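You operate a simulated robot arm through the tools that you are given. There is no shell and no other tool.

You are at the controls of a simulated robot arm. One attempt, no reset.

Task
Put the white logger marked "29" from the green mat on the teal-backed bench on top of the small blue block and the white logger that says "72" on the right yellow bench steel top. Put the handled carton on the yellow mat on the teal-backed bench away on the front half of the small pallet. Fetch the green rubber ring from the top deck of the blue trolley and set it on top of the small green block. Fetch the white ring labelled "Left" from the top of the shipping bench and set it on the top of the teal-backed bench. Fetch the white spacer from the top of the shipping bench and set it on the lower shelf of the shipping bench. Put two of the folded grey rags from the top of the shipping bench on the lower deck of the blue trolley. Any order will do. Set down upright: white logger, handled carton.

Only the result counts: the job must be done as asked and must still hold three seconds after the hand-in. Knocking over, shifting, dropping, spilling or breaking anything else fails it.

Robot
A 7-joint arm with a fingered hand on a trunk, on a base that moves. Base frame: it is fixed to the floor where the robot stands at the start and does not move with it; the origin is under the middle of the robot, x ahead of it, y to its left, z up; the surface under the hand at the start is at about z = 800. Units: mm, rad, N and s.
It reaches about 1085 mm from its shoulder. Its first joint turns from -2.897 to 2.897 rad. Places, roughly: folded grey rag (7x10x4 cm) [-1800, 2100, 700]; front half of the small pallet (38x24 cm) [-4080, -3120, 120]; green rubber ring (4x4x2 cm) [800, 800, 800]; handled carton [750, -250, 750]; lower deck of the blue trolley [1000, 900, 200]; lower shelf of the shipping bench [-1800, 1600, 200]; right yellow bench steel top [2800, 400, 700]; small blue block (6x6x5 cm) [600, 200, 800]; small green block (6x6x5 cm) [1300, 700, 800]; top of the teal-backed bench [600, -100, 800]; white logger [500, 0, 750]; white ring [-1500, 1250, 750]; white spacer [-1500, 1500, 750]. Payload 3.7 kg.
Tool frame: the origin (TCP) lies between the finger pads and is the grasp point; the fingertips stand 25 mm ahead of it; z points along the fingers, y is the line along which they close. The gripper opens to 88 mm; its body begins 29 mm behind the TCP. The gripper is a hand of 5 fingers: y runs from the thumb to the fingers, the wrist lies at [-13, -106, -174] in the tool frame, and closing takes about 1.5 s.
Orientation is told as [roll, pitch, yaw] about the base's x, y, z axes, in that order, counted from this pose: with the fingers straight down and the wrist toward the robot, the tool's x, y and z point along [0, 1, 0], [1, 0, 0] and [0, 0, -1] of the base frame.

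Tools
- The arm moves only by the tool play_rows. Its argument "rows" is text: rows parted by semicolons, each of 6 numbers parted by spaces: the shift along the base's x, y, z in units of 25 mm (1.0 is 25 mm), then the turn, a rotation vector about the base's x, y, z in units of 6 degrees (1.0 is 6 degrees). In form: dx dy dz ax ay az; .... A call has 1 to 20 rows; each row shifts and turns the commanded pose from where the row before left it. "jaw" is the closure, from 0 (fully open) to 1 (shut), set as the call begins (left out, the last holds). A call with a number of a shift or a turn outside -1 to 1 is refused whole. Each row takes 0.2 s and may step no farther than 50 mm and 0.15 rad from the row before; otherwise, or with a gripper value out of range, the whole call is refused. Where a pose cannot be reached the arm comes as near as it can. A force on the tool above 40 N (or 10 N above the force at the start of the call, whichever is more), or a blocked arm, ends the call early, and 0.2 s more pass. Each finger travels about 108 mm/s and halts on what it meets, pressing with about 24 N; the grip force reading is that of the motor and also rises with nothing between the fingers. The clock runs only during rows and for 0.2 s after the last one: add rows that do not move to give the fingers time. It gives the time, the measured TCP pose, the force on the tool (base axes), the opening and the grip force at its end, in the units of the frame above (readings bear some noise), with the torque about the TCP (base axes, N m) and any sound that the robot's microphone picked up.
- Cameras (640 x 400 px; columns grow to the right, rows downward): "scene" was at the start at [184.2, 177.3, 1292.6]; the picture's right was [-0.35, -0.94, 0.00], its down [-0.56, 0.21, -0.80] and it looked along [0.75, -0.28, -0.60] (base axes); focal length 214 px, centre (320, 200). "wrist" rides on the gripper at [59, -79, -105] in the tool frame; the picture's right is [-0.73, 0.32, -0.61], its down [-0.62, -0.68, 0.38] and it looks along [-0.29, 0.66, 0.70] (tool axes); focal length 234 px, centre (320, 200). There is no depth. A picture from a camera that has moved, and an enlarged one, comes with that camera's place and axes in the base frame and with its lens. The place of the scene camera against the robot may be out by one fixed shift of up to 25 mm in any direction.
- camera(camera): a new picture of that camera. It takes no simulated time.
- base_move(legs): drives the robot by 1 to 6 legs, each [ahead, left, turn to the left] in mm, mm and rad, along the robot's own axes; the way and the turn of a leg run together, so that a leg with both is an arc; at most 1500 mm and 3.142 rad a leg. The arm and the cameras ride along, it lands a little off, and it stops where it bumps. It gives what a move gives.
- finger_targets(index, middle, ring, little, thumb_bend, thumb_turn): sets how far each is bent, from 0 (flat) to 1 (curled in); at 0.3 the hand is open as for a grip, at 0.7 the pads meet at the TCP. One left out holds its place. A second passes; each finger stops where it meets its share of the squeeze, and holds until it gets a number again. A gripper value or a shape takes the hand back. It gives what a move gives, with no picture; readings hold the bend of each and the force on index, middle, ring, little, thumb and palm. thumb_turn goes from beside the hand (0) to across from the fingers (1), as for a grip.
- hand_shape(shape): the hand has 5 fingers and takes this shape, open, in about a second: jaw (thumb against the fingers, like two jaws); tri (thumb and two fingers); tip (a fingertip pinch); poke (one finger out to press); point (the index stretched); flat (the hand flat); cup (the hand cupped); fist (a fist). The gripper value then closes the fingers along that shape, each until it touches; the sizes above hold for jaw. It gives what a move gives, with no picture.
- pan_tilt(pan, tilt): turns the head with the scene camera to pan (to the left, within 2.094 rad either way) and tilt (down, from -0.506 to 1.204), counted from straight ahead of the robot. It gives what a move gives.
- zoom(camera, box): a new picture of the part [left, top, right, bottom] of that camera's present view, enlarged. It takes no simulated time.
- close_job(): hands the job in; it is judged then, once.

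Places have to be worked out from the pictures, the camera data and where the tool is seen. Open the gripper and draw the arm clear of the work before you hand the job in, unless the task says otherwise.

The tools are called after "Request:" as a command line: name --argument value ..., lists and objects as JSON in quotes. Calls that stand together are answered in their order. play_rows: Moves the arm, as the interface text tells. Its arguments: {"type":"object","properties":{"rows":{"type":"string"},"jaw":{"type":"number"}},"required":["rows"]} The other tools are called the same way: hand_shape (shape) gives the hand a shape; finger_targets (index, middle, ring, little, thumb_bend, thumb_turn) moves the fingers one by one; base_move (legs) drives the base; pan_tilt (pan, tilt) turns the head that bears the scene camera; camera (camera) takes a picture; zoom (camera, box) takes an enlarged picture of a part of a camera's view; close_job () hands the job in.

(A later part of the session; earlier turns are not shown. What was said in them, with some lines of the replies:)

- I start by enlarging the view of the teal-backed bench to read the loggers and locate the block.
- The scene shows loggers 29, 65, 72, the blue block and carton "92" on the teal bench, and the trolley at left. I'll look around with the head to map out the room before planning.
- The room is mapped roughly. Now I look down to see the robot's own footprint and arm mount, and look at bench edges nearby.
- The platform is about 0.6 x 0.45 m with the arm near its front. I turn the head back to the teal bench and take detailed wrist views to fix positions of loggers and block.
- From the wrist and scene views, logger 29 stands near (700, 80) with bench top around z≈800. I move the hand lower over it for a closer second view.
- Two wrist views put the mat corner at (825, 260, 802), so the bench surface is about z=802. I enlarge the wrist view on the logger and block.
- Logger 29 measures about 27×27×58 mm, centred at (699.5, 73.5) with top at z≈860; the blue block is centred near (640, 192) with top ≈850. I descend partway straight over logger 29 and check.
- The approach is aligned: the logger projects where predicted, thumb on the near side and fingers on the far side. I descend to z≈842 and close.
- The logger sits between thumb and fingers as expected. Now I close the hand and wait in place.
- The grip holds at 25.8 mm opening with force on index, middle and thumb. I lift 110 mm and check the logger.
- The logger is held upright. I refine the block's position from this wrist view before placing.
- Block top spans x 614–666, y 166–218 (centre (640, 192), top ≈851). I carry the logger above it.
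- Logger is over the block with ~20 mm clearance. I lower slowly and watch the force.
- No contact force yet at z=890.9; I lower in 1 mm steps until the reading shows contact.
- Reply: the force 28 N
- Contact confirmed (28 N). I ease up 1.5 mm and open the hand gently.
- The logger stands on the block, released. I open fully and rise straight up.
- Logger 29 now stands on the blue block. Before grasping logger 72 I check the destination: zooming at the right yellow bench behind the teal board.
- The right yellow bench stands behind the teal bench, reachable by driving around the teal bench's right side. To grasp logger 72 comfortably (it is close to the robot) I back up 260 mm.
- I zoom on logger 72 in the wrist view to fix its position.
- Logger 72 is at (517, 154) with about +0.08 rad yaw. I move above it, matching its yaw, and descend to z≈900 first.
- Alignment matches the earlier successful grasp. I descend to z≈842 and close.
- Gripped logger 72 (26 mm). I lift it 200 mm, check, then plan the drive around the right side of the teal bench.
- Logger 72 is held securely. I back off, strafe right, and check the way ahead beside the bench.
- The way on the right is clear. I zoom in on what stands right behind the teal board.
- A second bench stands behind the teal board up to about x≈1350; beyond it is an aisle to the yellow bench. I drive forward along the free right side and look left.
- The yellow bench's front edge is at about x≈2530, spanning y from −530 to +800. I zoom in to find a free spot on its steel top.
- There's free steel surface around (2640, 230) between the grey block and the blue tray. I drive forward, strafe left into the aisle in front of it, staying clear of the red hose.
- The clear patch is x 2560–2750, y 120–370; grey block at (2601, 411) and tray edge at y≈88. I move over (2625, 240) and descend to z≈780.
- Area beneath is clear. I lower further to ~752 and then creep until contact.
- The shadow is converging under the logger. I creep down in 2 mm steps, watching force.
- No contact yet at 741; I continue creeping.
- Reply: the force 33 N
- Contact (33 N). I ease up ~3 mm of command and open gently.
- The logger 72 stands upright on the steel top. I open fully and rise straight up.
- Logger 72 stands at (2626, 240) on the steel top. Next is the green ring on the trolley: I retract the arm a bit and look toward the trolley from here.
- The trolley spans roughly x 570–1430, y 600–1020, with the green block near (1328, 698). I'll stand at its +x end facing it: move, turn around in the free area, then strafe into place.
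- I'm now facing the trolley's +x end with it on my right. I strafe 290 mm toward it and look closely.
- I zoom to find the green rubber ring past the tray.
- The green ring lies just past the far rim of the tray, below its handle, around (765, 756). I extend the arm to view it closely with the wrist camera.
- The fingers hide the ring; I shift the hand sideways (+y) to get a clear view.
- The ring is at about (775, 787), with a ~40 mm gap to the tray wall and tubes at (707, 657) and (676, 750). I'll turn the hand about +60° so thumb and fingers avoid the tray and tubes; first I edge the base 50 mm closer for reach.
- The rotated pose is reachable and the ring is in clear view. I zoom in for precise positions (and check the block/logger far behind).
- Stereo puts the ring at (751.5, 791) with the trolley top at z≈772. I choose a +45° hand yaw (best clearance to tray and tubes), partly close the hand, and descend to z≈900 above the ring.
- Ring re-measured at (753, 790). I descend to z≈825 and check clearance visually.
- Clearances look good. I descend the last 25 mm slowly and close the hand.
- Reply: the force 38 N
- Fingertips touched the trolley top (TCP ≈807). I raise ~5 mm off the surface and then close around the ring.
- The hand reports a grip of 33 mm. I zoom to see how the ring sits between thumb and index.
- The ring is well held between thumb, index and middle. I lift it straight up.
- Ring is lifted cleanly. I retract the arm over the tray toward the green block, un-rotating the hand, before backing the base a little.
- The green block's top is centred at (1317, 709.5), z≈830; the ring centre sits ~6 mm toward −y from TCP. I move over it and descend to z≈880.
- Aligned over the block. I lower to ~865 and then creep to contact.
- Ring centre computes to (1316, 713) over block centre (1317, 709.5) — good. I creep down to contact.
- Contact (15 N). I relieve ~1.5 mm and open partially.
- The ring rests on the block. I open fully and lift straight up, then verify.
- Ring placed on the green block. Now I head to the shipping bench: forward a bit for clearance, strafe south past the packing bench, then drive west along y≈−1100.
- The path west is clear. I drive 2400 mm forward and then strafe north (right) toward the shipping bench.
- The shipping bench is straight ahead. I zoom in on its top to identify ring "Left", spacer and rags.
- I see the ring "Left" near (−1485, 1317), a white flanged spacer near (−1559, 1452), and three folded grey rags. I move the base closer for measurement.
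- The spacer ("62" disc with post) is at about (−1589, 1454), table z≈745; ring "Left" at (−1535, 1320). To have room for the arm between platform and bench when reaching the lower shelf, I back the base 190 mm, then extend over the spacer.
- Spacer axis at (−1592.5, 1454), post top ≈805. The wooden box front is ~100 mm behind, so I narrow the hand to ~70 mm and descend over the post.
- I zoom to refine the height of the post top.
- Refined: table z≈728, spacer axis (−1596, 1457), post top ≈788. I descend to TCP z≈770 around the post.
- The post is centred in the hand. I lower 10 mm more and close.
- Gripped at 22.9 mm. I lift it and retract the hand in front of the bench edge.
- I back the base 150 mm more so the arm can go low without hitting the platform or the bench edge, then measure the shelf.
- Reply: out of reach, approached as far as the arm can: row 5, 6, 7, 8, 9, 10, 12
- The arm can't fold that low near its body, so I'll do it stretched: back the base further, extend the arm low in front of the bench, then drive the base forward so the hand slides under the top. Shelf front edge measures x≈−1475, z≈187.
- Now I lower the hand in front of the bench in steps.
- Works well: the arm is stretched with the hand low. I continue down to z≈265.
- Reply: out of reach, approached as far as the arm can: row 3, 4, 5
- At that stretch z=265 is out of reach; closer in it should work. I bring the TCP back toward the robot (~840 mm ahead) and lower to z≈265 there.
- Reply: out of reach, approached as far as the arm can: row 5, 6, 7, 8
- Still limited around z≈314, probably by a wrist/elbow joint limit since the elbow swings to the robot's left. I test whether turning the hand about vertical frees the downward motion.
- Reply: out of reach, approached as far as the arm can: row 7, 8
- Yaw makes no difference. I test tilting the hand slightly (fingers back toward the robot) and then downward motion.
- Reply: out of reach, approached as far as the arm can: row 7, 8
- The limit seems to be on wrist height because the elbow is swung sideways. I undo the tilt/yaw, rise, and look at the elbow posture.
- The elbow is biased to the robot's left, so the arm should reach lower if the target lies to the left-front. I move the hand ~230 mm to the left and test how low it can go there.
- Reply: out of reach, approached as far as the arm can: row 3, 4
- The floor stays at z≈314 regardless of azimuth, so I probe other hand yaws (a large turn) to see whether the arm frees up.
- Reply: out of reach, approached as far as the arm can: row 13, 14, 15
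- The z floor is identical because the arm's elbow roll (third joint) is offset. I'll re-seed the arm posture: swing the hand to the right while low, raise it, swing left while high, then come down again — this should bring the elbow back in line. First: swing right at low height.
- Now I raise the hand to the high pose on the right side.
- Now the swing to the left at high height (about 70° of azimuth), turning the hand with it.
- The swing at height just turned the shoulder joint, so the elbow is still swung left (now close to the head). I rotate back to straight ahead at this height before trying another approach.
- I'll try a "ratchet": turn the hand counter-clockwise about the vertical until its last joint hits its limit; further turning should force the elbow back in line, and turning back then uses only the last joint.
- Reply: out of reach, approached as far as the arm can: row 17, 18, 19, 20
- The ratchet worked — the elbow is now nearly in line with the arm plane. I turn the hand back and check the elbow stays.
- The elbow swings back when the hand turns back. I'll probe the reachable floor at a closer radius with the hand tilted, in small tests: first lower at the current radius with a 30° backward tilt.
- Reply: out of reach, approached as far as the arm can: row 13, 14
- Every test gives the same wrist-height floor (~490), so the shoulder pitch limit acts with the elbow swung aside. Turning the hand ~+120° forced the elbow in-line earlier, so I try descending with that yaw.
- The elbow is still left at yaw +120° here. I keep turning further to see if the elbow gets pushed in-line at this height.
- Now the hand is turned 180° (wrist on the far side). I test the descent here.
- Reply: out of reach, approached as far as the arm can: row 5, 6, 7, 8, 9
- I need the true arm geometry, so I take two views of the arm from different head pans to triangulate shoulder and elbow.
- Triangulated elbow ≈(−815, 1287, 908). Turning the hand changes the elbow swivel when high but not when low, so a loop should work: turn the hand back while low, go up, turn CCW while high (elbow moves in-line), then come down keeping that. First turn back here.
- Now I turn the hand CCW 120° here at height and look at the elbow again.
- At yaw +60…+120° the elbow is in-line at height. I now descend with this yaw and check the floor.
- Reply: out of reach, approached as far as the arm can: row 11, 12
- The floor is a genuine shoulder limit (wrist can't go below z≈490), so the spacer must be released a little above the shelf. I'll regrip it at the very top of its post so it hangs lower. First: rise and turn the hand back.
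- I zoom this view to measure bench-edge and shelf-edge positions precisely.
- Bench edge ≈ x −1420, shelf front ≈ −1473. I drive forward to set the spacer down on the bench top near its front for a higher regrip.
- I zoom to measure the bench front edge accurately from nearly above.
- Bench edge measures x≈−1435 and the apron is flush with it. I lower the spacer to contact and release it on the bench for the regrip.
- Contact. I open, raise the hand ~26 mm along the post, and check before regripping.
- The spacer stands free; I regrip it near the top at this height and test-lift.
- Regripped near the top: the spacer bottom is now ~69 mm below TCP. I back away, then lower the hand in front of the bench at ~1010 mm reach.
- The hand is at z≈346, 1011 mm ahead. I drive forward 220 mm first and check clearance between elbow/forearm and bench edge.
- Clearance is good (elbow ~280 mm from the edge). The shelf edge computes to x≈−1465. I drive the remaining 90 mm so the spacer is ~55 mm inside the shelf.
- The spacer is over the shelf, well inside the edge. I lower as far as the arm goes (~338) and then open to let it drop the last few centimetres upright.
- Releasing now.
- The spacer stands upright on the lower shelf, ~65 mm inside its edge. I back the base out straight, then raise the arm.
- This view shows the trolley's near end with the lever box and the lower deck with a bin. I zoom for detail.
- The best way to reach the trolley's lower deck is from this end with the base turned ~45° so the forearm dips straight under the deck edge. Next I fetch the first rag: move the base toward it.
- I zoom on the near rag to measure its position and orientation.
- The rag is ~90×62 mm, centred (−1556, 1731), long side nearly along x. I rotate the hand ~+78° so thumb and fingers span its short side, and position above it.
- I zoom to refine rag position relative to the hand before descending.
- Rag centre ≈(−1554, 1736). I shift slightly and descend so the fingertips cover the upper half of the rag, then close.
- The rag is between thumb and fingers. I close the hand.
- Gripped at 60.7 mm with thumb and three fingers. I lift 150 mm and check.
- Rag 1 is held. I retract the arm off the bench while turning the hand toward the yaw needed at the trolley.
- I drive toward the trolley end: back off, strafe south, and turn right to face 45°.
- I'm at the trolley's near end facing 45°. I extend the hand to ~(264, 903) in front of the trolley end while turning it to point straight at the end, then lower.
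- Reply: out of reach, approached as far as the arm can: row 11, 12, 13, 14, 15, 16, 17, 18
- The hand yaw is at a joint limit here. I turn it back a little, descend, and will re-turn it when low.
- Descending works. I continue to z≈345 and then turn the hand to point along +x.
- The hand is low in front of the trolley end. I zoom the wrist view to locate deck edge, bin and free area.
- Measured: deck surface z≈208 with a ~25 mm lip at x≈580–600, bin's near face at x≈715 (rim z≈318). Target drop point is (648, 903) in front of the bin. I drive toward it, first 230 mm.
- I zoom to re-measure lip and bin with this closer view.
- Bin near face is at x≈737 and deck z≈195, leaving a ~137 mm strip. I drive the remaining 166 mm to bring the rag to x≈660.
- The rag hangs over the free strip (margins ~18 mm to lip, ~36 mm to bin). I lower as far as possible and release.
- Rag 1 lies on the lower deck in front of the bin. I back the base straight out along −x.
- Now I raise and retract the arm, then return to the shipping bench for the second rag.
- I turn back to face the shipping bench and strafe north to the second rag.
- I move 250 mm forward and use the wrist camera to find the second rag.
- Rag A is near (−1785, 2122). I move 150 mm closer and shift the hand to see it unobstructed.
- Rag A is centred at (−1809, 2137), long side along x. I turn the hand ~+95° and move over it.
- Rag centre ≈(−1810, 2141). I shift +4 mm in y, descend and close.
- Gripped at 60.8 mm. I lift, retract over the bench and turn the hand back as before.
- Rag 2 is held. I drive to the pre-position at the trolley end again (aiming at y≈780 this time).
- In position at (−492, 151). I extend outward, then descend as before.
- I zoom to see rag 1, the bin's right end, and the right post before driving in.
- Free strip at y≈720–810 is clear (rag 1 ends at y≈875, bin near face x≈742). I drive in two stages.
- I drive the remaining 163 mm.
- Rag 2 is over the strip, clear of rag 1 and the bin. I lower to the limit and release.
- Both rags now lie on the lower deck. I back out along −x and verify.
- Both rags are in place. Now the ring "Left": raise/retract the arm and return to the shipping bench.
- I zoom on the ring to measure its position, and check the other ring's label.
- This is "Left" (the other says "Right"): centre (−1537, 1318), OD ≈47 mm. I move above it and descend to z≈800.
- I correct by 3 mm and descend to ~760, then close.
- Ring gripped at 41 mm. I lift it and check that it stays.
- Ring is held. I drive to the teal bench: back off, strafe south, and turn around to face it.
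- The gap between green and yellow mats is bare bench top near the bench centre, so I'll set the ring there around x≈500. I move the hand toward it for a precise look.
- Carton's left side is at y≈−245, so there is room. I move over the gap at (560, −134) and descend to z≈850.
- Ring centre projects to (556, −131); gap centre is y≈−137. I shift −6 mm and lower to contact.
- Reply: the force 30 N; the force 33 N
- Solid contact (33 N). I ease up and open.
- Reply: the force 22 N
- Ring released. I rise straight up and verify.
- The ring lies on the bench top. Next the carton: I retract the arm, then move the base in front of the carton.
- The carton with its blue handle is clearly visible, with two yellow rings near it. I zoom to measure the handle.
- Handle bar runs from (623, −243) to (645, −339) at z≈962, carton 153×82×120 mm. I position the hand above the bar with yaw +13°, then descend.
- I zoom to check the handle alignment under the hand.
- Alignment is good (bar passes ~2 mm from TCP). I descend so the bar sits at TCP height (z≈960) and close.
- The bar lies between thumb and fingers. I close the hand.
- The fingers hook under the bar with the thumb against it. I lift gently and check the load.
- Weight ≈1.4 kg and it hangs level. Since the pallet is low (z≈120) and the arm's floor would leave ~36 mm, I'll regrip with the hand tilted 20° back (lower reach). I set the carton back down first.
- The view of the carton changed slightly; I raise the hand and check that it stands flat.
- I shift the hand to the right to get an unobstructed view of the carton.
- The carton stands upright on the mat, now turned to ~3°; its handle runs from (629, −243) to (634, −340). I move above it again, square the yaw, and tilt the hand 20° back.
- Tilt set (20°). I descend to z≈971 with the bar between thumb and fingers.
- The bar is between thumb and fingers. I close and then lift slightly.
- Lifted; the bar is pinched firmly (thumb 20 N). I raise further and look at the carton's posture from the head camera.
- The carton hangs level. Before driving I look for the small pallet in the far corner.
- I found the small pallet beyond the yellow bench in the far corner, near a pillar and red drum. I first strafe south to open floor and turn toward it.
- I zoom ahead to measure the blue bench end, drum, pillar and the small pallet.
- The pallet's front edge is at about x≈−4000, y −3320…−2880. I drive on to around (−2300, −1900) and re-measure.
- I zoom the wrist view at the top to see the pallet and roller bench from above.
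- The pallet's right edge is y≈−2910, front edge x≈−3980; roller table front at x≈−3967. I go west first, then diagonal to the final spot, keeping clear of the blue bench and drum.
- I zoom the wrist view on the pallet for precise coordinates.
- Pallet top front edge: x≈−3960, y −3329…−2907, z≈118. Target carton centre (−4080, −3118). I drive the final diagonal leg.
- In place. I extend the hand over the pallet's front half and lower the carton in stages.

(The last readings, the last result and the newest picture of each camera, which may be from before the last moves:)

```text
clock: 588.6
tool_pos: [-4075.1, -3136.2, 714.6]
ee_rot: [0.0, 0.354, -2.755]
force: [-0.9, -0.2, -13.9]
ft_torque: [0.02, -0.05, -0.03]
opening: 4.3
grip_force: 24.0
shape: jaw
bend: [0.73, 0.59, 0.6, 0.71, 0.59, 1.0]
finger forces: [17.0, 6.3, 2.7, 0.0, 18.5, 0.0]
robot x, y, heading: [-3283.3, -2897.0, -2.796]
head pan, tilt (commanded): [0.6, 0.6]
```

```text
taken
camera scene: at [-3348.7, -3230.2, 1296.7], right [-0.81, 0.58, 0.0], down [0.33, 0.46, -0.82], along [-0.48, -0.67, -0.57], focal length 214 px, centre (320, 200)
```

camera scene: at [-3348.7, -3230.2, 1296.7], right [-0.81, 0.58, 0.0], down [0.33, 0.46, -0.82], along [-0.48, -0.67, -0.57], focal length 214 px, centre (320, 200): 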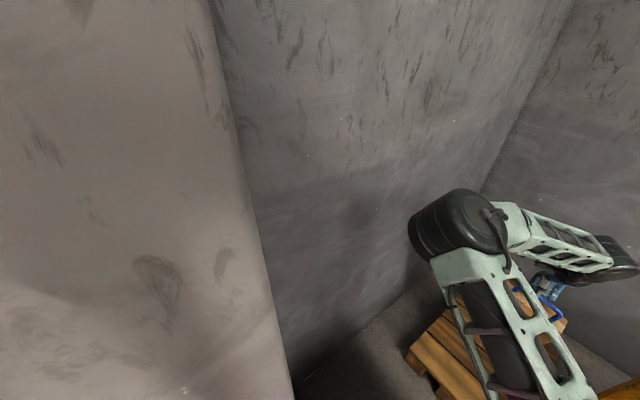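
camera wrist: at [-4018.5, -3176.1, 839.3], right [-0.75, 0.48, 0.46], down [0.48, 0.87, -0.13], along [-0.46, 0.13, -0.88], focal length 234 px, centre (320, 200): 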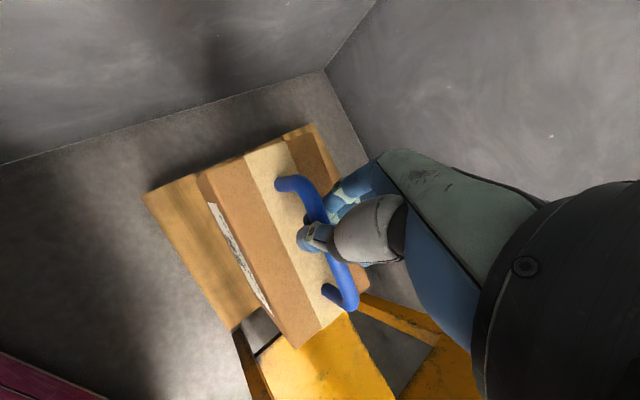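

The carton is above the pallet. I continue lowering to about z≈415.

Request:
play_rows --rows "0 0 -1 0 0 0; 0 0 -1 0 0 0; 0 0 -1 0 0 0; 0 0 -1 0 0 0; 0 0 -1 0 0 0; 0 0 -1 0 0 0; 0 0 -1 0 0 0; 0 0 -1 0 0 0; 0 0 -1 0 0 0; 0 0 -1 0 0 0; 0 0 -1 0 0 0; 0 0 -1 0 0 0; 0 0 0 0 0 0"

Request:
camera --camera "wrist"

Request:
camera --camera "scene"

```text
clock: 591.4
tool_pos: [-4076.1, -3135.6, 415.5]
ee_rot: [0.0, 0.352, -2.753]
force: [-0.8, -0.6, -14.4]
ft_torque: [0.04, -0.08, -0.01]
opening: 4.4
grip_force: 24.5
shape: jaw
bend: [0.73, 0.59, 0.61, 0.71, 0.59, 1.0]
finger forces: [16.7, 6.7, 2.8, 0.0, 18.5, 0.0]
robot x, y, heading: [-3281.2, -2892.2, -2.794]
head pan, tilt (commanded): [0.6, 0.6]
```

```text
taken
camera wrist: at [-4018.7, -3176.1, 539.9], right [-0.75, 0.48, 0.46], down [0.48, 0.87, -0.13], along [-0.46, 0.13, -0.88], focal length 234 px, centre (320, 200)
```

wrist: 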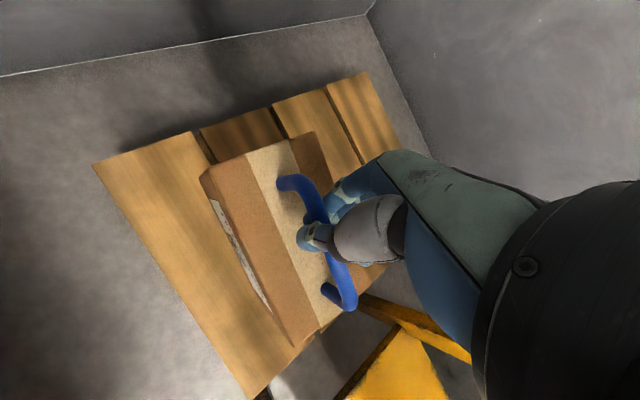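

```text
taken
camera scene: at [-3348.7, -3230.2, 1296.7], right [-0.81, 0.58, 0.0], down [0.33, 0.46, -0.82], along [-0.48, -0.67, -0.57], focal length 214 px, centre (320, 200)
```

scene: 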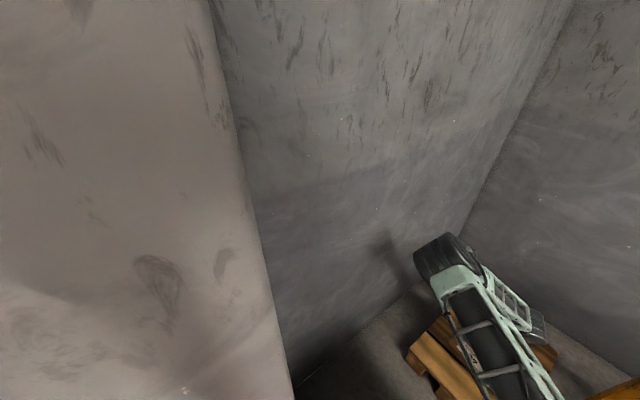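

Carton is centred over the front boards. I lower to ~315 and then slowly to contact.

Request:
play_rows --rows "0 0 -1 0 0 0; 0 0 -1 0 0 0; 0 0 -0.8 0 0 0; 0 0 -0.6 0 0 0; 0 0 -0.4 0 0 0; 0 0 0 0 0 0"

Request:
camera --camera "wrist"

```text
clock: 592.8
tool_pos: [-4075.0, -3135.5, 320.3]
ee_rot: [0.002, 0.354, -2.755]
force: [1.2, -0.5, -13.9]
ft_torque: [0.03, -0.11, -0.01]
opening: 4.1
grip_force: 24.5
shape: jaw
bend: [0.73, 0.59, 0.61, 0.71, 0.59, 1.0]
finger forces: [17.3, 6.4, 2.8, 0.0, 18.3, 0.0]
robot x, y, heading: [-3281.0, -2894.3, -2.796]
head pan, tilt (commanded): [0.6, 0.6]
```

```text
taken
camera wrist: at [-4019.3, -3175.8, 445.1], right [-0.75, 0.48, 0.46], down [0.48, 0.87, -0.13], along [-0.46, 0.13, -0.88], focal length 234 px, centre (320, 200)
```

wrist: 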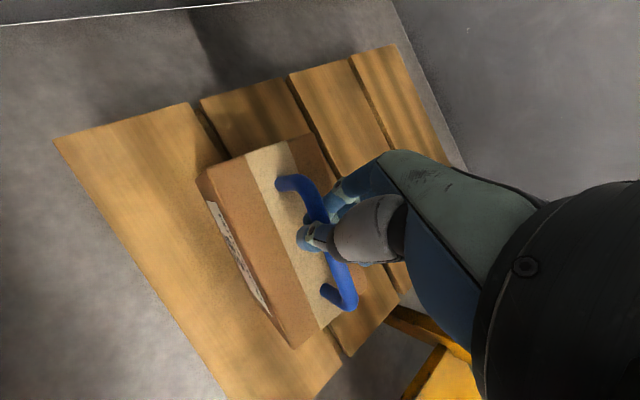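

Close to contact. I creep down in small steps watching the load.

Request:
play_rows --rows "0 0 -0.2 0 0 0; 0 0 -0.2 0 0 0; 0 0 -0.2 0 0 0; 0 0 -0.2 0 0 0; 0 0 0 0 0 0"

Request:
play_rows --rows "0 0 -0.15 0 0 0; 0 0 -0.15 0 0 0; 0 0 0 0 0 0"

```text
clock: 594.0
tool_pos: [-4075.7, -3135.9, 300.2]
ee_rot: [-0.001, 0.353, -2.752]
force: [1.6, -3.0, -4.3]
ft_torque: [0.07, -0.1, 0.04]
opening: 4.5
grip_force: 23.8
shape: jaw
bend: [0.73, 0.6, 0.72, 0.71, 0.6, 1.0]
finger forces: [17.0, 3.4, 2.1, 0.0, 19.4, 0.1]
robot x, y, heading: [-3285.2, -2894.5, -2.797]
head pan, tilt (commanded): [0.6, 0.6]
```

```text
clock: 594.8
tool_pos: [-4076.0, -3135.4, 292.4]
ee_rot: [-0.001, 0.351, -2.753]
force: [7.4, 0.1, 7.9]
ft_torque: [-0.04, 0.02, -0.03]
opening: 3.6
grip_force: 24.3
shape: jaw
bend: [0.74, 0.74, 0.71, 0.71, 0.62, 1.0]
finger forces: [4.6, 0.0, 0.0, 0.0, 20.1, 0.0]
robot x, y, heading: [-3283.1, -2896.7, -2.796]
head pan, tilt (commanded): [0.6, 0.6]
```

Contact: the pallet now carries the carton. I ease up 4 mm and open the hand.

Request:
play_rows --rows "0 0 0.15 0 0 0; 0 0 0 0 0 0"

Request:
zoom --camera "wrist" --box '[100, 60, 440, 390]'

```text
clock: 595.4
tool_pos: [-4076.5, -3135.4, 295.0]
ee_rot: [0.001, 0.353, -2.754]
force: [0.1, 0.0, -12.2]
ft_torque: [0.1, -0.11, -0.09]
opening: 4.0
grip_force: 23.4
shape: jaw
bend: [0.74, 0.74, 0.71, 0.71, 0.62, 1.0]
finger forces: [13.2, 1.9, 1.4, 0.0, 17.8, 0.0]
robot x, y, heading: [-3281.4, -2896.5, -2.796]
head pan, tilt (commanded): [0.6, 0.6]
```

```text
1.21 times, centred on (270, 225) of wrist
camera zoom: at [-4018.6, -3175.0, 420.7], right [-0.75, 0.48, 0.46], down [0.48, 0.87, -0.12], along [-0.46, 0.13, -0.88], focal length 284 px, centre (381, 170)
```

zoom: 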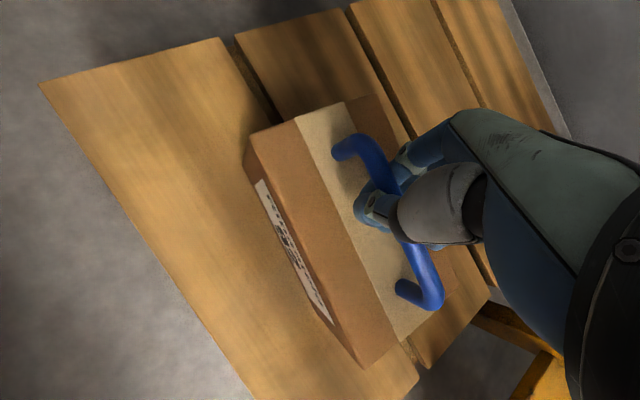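

At 295 the hand carries it again, so the resting height is ≈293. I lower 2 mm and open.

Request:
play_rows --rows "0 0 -0.08 0 0 0; 0 0 0 0 0 0"

Request:
play_rows --rows "0 0 0 0 0 0; 0 0 0 0 0 0; 0 0 0 0 0 0; 0 0 0 0 0 0; 0 0 0 0 0 0; 0 0 0 0 0 0" --jaw 0.2

Request:
zoom --camera "wrist" --box '[100, 60, 440, 390]'

```text
clock: 596.0
tool_pos: [-4075.3, -3135.8, 294.4]
ee_rot: [0.003, 0.352, -2.753]
force: [1.7, -3.5, -4.6]
ft_torque: [0.01, -0.09, -0.01]
opening: 4.2
grip_force: 24.0
shape: jaw
bend: [0.74, 0.74, 0.71, 0.71, 0.62, 1.0]
finger forces: [10.7, 0.9, 0.6, 0.0, 18.8, 0.0]
robot x, y, heading: [-3281.4, -2896.7, -2.797]
head pan, tilt (commanded): [0.6, 0.6]
```

```text
clock: 597.4
tool_pos: [-4074.3, -3135.5, 293.3]
ee_rot: [0.002, 0.351, -2.754]
force: [0.2, -0.4, 0.6]
ft_torque: [0.01, 0.01, -0.04]
opening: 70.1
grip_force: 0.2
shape: jaw
bend: [0.27, 0.34, 0.32, 0.33, 0.49, 0.99]
finger forces: [0.1, 0.0, 0.1, 0.0, 0.1, 0.1]
robot x, y, heading: [-3280.7, -2892.6, -2.792]
head pan, tilt (commanded): [0.6, 0.6]
```

```text
1.21 times, centred on (270, 225) of wrist
camera zoom: at [-4018.7, -3175.4, 419.3], right [-0.75, 0.48, 0.46], down [0.48, 0.87, -0.13], along [-0.46, 0.13, -0.88], focal length 284 px, centre (381, 170)
```

zoom: 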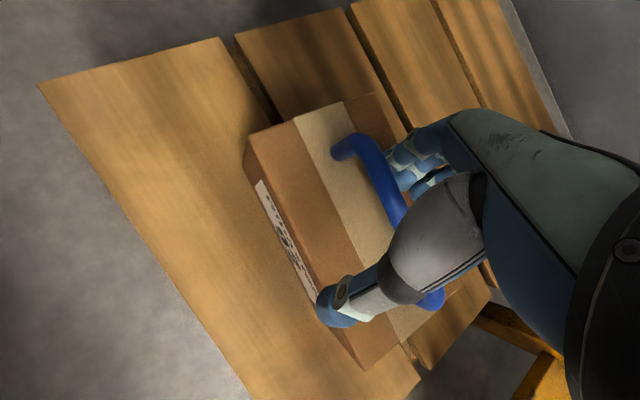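

The carton stands on the pallet. I retreat along the finger axis, slowly at first.

Request:
play_rows --rows "-0.1 -0.04 0.3 0 0 0; -0.1 -0.04 0.3 0 0 0; -0.15 -0.06 0.5 0 0 0; -0.2 -0.08 0.7 0 0 0; 0 0 0 0 0 0" --jaw 0.1

Request:
zoom --camera "wrist" --box '[100, 60, 440, 390]'

```text
clock: 598.6
tool_pos: [-4089.3, -3141.7, 340.4]
ee_rot: [-0.001, 0.349, -2.755]
force: [-0.9, -0.3, 0.8]
ft_torque: [-0.02, 0.02, 0.04]
opening: 78.9
grip_force: 0.1
shape: jaw
bend: [0.29, 0.32, 0.3, 0.31, 0.33, 0.98]
finger forces: [0.0, 0.0, 0.0, 0.0, 0.1, 0.0]
robot x, y, heading: [-3280.2, -2897.4, -2.798]
head pan, tilt (commanded): [0.6, 0.6]
```

```text
1.21 times, centred on (270, 225) of wrist
camera zoom: at [-4033.1, -3180.9, 464.6], right [-0.75, 0.48, 0.46], down [0.48, 0.87, -0.13], along [-0.46, 0.13, -0.88], focal length 284 px, centre (381, 170)
```

zoom: 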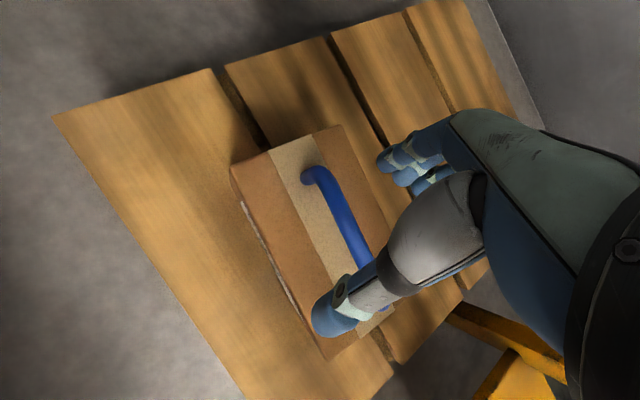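

Clear of the handle. I raise the arm well up and check the carton from above.

Request:
play_rows --rows "0 0 1 0 0 0; 0 0 1 0 0 0; 0 0 1 0 0 0; 0 0 1 0 0 0; 0 0 1 0 0 0; 0 0 1 0 0 0; 0 0 1 0 0 0; 0 0 1 0 0 0; 0 0 1 0 0 0; 0 0 1 0 0 0; 0 0 1 0 0 0; 0 0 1 0 0 0; 0 0 1 0 0 0; 0 0 1 0 0 0; 0 0 1 0 0 0; 0 0 1 0 0 0; 0 0 1 0 0 0; 0 0 1 0 0 0; 0 0 0 0 0 0" --jaw 0

Request:
camera --camera "wrist"

Request:
pan_tilt --pan 0.3 --tilt 0.8

Request:
camera --camera "scene"

```text
clock: 602.6
tool_pos: [-4089.9, -3141.0, 790.5]
ee_rot: [0.0, 0.35, -2.755]
force: [-0.2, 0.1, -0.1]
ft_torque: [0.0, -0.04, 0.0]
opening: 87.7
grip_force: 0.0
shape: jaw
bend: [0.3, 0.3, 0.3, 0.3, 0.3, 0.98]
finger forces: [0.1, 0.0, 0.1, 0.1, 0.0, 0.0]
robot x, y, heading: [-3278.1, -2894.3, -2.797]
head pan, tilt (commanded): [0.6, 0.6]
```

```text
taken
camera wrist: at [-4033.2, -3180.8, 915.1], right [-0.75, 0.48, 0.46], down [0.48, 0.87, -0.13], along [-0.46, 0.13, -0.88], focal length 234 px, centre (320, 200)
```

wrist: 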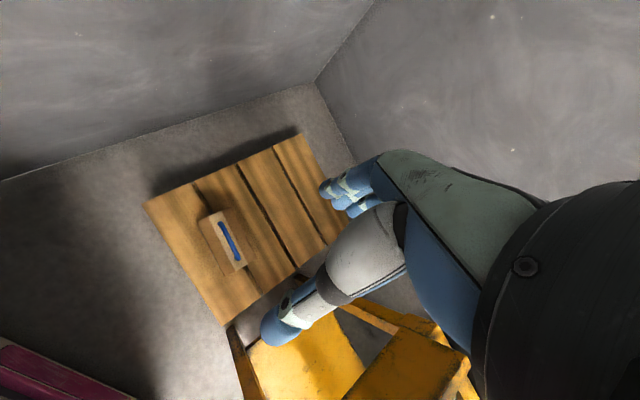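

```text
clock: 603.4
tool_pos: [-4089.6, -3142.0, 788.9]
ee_rot: [0.0, 0.352, -2.756]
force: [0.0, -0.9, 0.1]
ft_torque: [-0.03, 0.02, -0.02]
opening: 87.8
grip_force: 0.0
shape: jaw
bend: [0.3, 0.3, 0.3, 0.3, 0.3, 0.98]
finger forces: [0.0, 0.0, 0.0, 0.1, 0.0, 0.0]
robot x, y, heading: [-3284.7, -2894.0, -2.791]
head pan, tilt (commanded): [0.3, 0.799]
```

```text
taken
camera scene: at [-3361.0, -3207.0, 1280.0], right [-0.6, 0.8, 0.0], down [0.57, 0.43, -0.7], along [-0.56, -0.42, -0.72], focal length 214 px, centre (320, 200)
```

scene: 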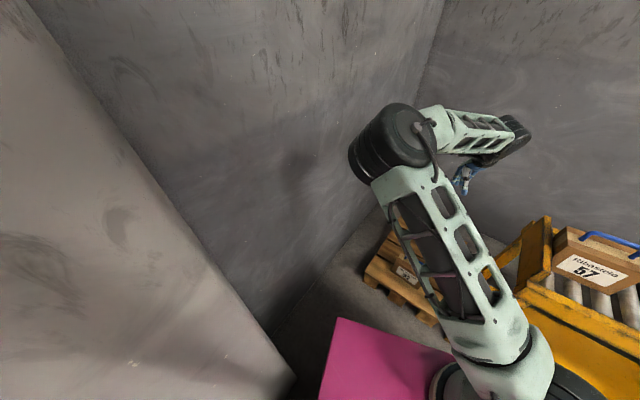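

I zoom in to confirm the carton is upright on the front half.

Request:
zoom --camera "wrist" --box '[130, 120, 350, 340]'

Request:
zoom --camera "scene" --box '[340, 220, 460, 340]'

```text
1.82 times, centred on (240, 230) of wrist
camera zoom: at [-4033.2, -3180.9, 914.9], right [-0.75, 0.48, 0.46], down [0.48, 0.87, -0.13], along [-0.46, 0.13, -0.88], focal length 426 px, centre (466, 146)
```

zoom: 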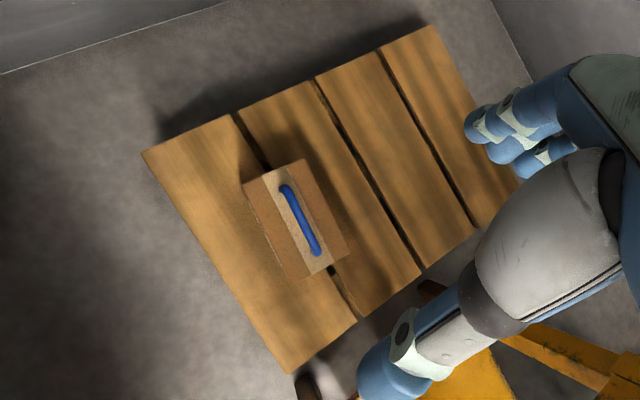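

```text
3.33 times, centred on (400, 280) of scene
camera zoom: at [-3361.0, -3207.0, 1280.0], right [-0.6, 0.8, 0.0], down [0.57, 0.43, -0.7], along [-0.56, -0.42, -0.72], focal length 715 px, centre (53, -67)
```

zoom: 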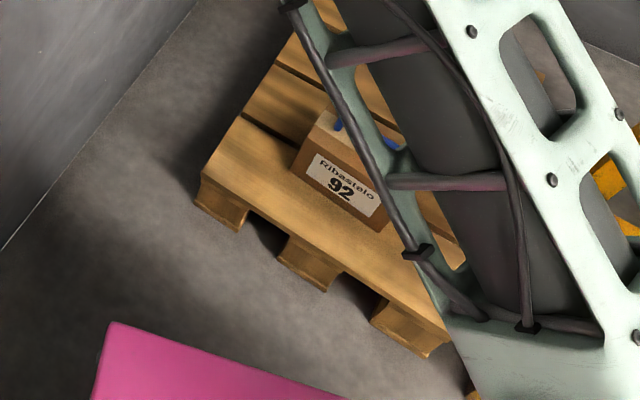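

All placed: the carton stands upright on the pallet's front half. I raise and retract the arm clear before handing in.

Request:
play_rows --rows "0 0 1 0 0 0; 0 0 1 0 0 0; 0 0 1 0 0 0; 0 0 1 0 0 0; 0 0 1 0 0 0; 0 0 1 0 0 0; 0 0 1 0 0 0; 0 0 1 0 0 0; 0 0 1 0 0 0; 0.7 0.25 0 0 0 0; 0.7 0.25 0 0 0 0; 0.7 0.25 0 0 0 0; 0.7 0.25 0 0 0 0; 0.7 0.25 0 0 0 0; 0 0 0 0 0 0" --jaw 0

Request:
base_move --legs '[[0, -450, 0]]'

Request:
pan_tilt --pan 0.6 --tilt 0.6

Request:
zoom --camera "scene" --box '[300, 180, 480, 330]'

```text
clock: 606.6
tool_pos: [-4002.1, -3110.6, 1013.2]
ee_rot: [-0.001, 0.35, -2.754]
force: [-0.6, 0.1, 0.2]
ft_torque: [0.01, 0.01, -0.01]
opening: 87.3
grip_force: 0.1
shape: jaw
bend: [0.3, 0.3, 0.3, 0.3, 0.3, 0.98]
finger forces: [0.0, 0.1, 0.1, 0.0, 0.0, 0.0]
robot x, y, heading: [-3280.7, -2896.3, -2.795]
head pan, tilt (commanded): [0.3, 0.799]
```

```text
clock: 609.3
tool_pos: [-4154.6, -2687.5, 1014.3]
ee_rot: [0.0, 0.35, -2.755]
force: [0.5, -0.1, 0.8]
ft_torque: [-0.02, -0.01, -0.01]
opening: 87.7
grip_force: 0.0
shape: jaw
bend: [0.3, 0.3, 0.3, 0.3, 0.3, 0.98]
finger forces: [0.1, 0.0, 0.0, 0.0, 0.1, 0.1]
robot x, y, heading: [-3433.9, -2476.1, -2.796]
head pan, tilt (commanded): [0.3, 0.799]
```

```text
clock: 610.1
tool_pos: [-4154.4, -2687.2, 1013.5]
ee_rot: [0.0, 0.351, -2.756]
force: [-1.2, 0.4, 0.3]
ft_torque: [0.0, -0.03, -0.03]
opening: 87.7
grip_force: 0.1
shape: jaw
bend: [0.3, 0.3, 0.3, 0.3, 0.3, 0.98]
finger forces: [0.0, 0.0, 0.0, 0.0, 0.0, 0.1]
robot x, y, heading: [-3432.8, -2468.9, -2.801]
head pan, tilt (commanded): [0.6, 0.6]
```

```text
2.67 times, centred on (390, 255) of scene
camera zoom: at [-3501.1, -2808.4, 1296.8], right [-0.81, 0.59, 0.0], down [0.33, 0.46, -0.82], along [-0.48, -0.67, -0.57], focal length 572 px, centre (133, 53)
```

zoom: 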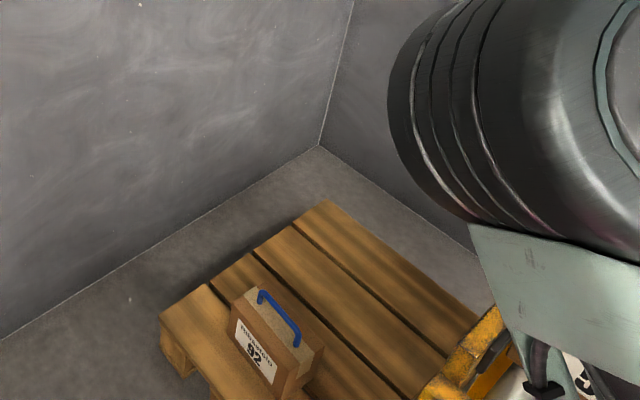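

The carton stands well. My hand is now above the roller table, so I check with the wrist camera that nothing there was touched.

Request:
camera --camera "wrist"

Request:
camera --camera "scene"

```text
taken
camera wrist: at [-4097.8, -2727.2, 1139.2], right [-0.75, 0.48, 0.46], down [0.48, 0.87, -0.13], along [-0.46, 0.13, -0.88], focal length 234 px, centre (320, 200)
```

wrist: 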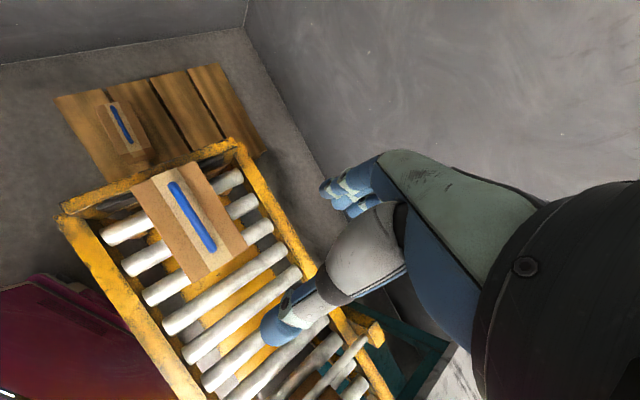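

```text
taken
camera scene: at [-3501.1, -2808.4, 1296.8], right [-0.81, 0.59, 0.0], down [0.33, 0.46, -0.82], along [-0.48, -0.67, -0.57], focal length 214 px, centre (320, 200)
```

scene: 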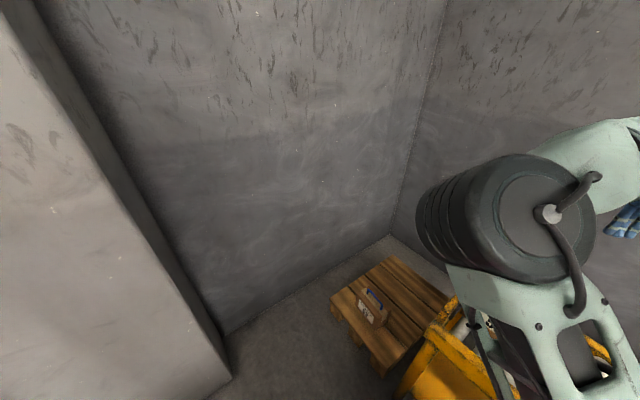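

Nothing was touched (carton 57 is unmoved, well below the hand). I back off to open floor with the arm clear and the hand open.

Request:
base_move --legs '[[-500, 0, 0]]'

Request:
camera --camera "scene"

```text
clock: 613.0
tool_pos: [-3683.3, -2516.0, 1014.1]
ee_rot: [0.0, 0.351, -2.756]
force: [0.5, 0.5, -0.1]
ft_torque: [0.02, 0.02, 0.01]
opening: 87.6
grip_force: 0.1
shape: jaw
bend: [0.3, 0.3, 0.3, 0.3, 0.3, 0.98]
finger forces: [0.0, 0.1, 0.0, 0.1, 0.1, 0.1]
robot x, y, heading: [-2966.8, -2303.8, -2.797]
head pan, tilt (commanded): [0.6, 0.6]
```

```text
taken
camera scene: at [-3029.8, -2638.9, 1296.8], right [-0.81, 0.59, 0.0], down [0.33, 0.46, -0.83], along [-0.48, -0.67, -0.56], focal length 214 px, centre (320, 200)
```

scene: 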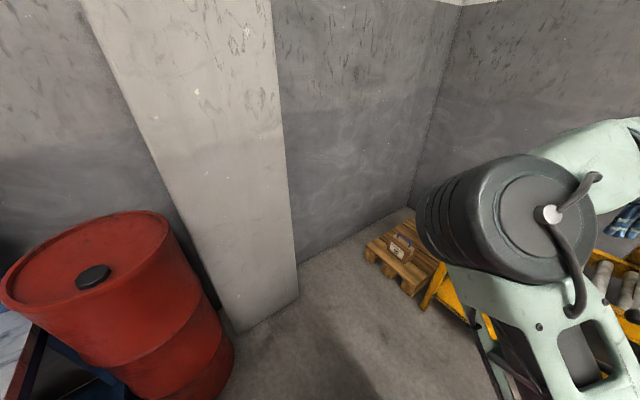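

As a final check I turn right in the open floor to look back at the teal bench and trolley from afar.

Request:
base_move --legs '[[-250, -250, 0], [0, 0, -1.4]]'

Request:
pan_tilt --pan -1.5 --tilt 0.15

Request:
camera --camera "scene"

```text
clock: 618.8
tool_pos: [-3136.9, -1309.7, 1013.9]
ee_rot: [-0.001, 0.35, 2.118]
force: [0.2, 0.6, 0.1]
ft_torque: [0.02, 0.01, -0.01]
opening: 87.8
grip_force: 0.0
shape: jaw
bend: [0.3, 0.3, 0.3, 0.3, 0.3, 0.98]
finger forces: [0.0, 0.0, 0.0, 0.0, 0.1, 0.1]
robot x, y, heading: [-2812.9, -1987.5, 2.084]
head pan, tilt (commanded): [0.6, 0.6]
```

```text
clock: 620.8
tool_pos: [-3136.3, -1309.9, 1014.8]
ee_rot: [0.0, 0.349, 2.117]
force: [-0.3, 1.1, -0.3]
ft_torque: [-0.01, -0.03, 0.02]
opening: 87.6
grip_force: 0.1
shape: jaw
bend: [0.3, 0.3, 0.3, 0.3, 0.3, 0.98]
finger forces: [0.0, 0.1, 0.1, 0.0, 0.0, 0.1]
robot x, y, heading: [-2809.9, -1987.4, 2.079]
head pan, tilt (commanded): [-1.499, 0.15]
```

```text
taken
camera scene: at [-2975.5, -1974.6, 1338.3], right [0.55, -0.84, 0.0], down [-0.13, -0.08, -0.99], along [0.83, 0.54, -0.15], focal length 214 px, centre (320, 200)
```

scene: 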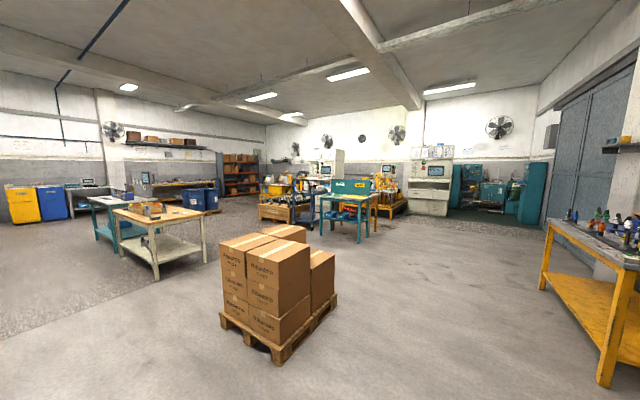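

Request:
zoom --camera "scene" --box '[250, 165, 410, 255]'

Request:
zoom --camera "scene" --box '[80, 180, 230, 290]'

```text
4.00 times, centred on (330, 210) of scene
camera zoom: at [-2975.5, -1974.6, 1338.3], right [0.55, -0.84, 0.0], down [-0.13, -0.08, -0.99], along [0.83, 0.54, -0.15], focal length 858 px, centre (280, 160)
```

zoom: 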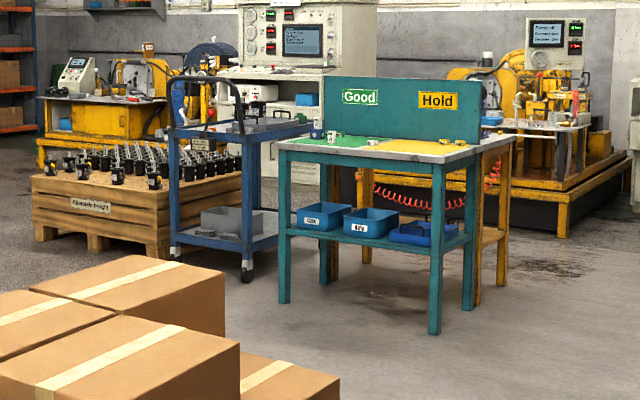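

```text
3.64 times, centred on (155, 235) of scene
camera zoom: at [-2975.5, -1974.6, 1338.3], right [0.55, -0.84, 0.0], down [-0.13, -0.08, -0.99], along [0.83, 0.54, -0.15], focal length 780 px, centre (920, 73)
```

zoom: 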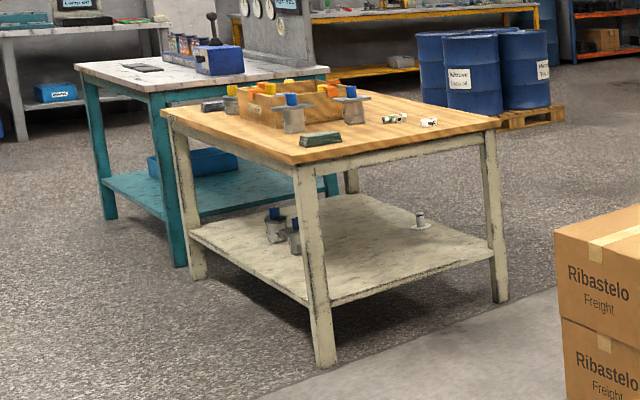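

From afar everything looks right: spacer upright on the shelf, logger on the block, ring on the bench, rags under the trolley. The hand is open and clear, so I hand in.

Request:
close_job

```text
The job is handed in.
```

I finished every part of the job and handed it in. I don't have the judge's result. A last look from across the room confirmed the spacer, the loggers left on the teal-backed bench and the white ring. The rest I checked when I placed it.

| Item | Where it is now |
|---|---|
| White logger "29" | Upright on top of the small blue block |
| White logger "72" | Upright on the right yellow bench steel top |
| Handled carton "92" | Upright on the front half of the small pallet |
| Green rubber ring | On top of the small green block |
| White ring "Left" | On the teal-backed bench, near the middle |
| White spacer "62" | Standing on the lower shelf of the shipping bench |
| Two folded grey rags | Side by side on the lower deck of the blue trolley |

- **Drops:** The arm could not reach all the way down to the lower shelf or the trolley's lower deck. I let the spacer fall about 80 mm and each rag about 100 mm. The spacer stayed upright and both rags landed flat on the deck.
- **White ring:** It sits on the bare strip between the mats and partly overlaps the yellow mat.
- **Bin on the lower deck:** A finger may have lightly brushed it (under 1 N) while I released the rags. I saw no sign that it moved.

The hand is open and the arm is clear of everything.
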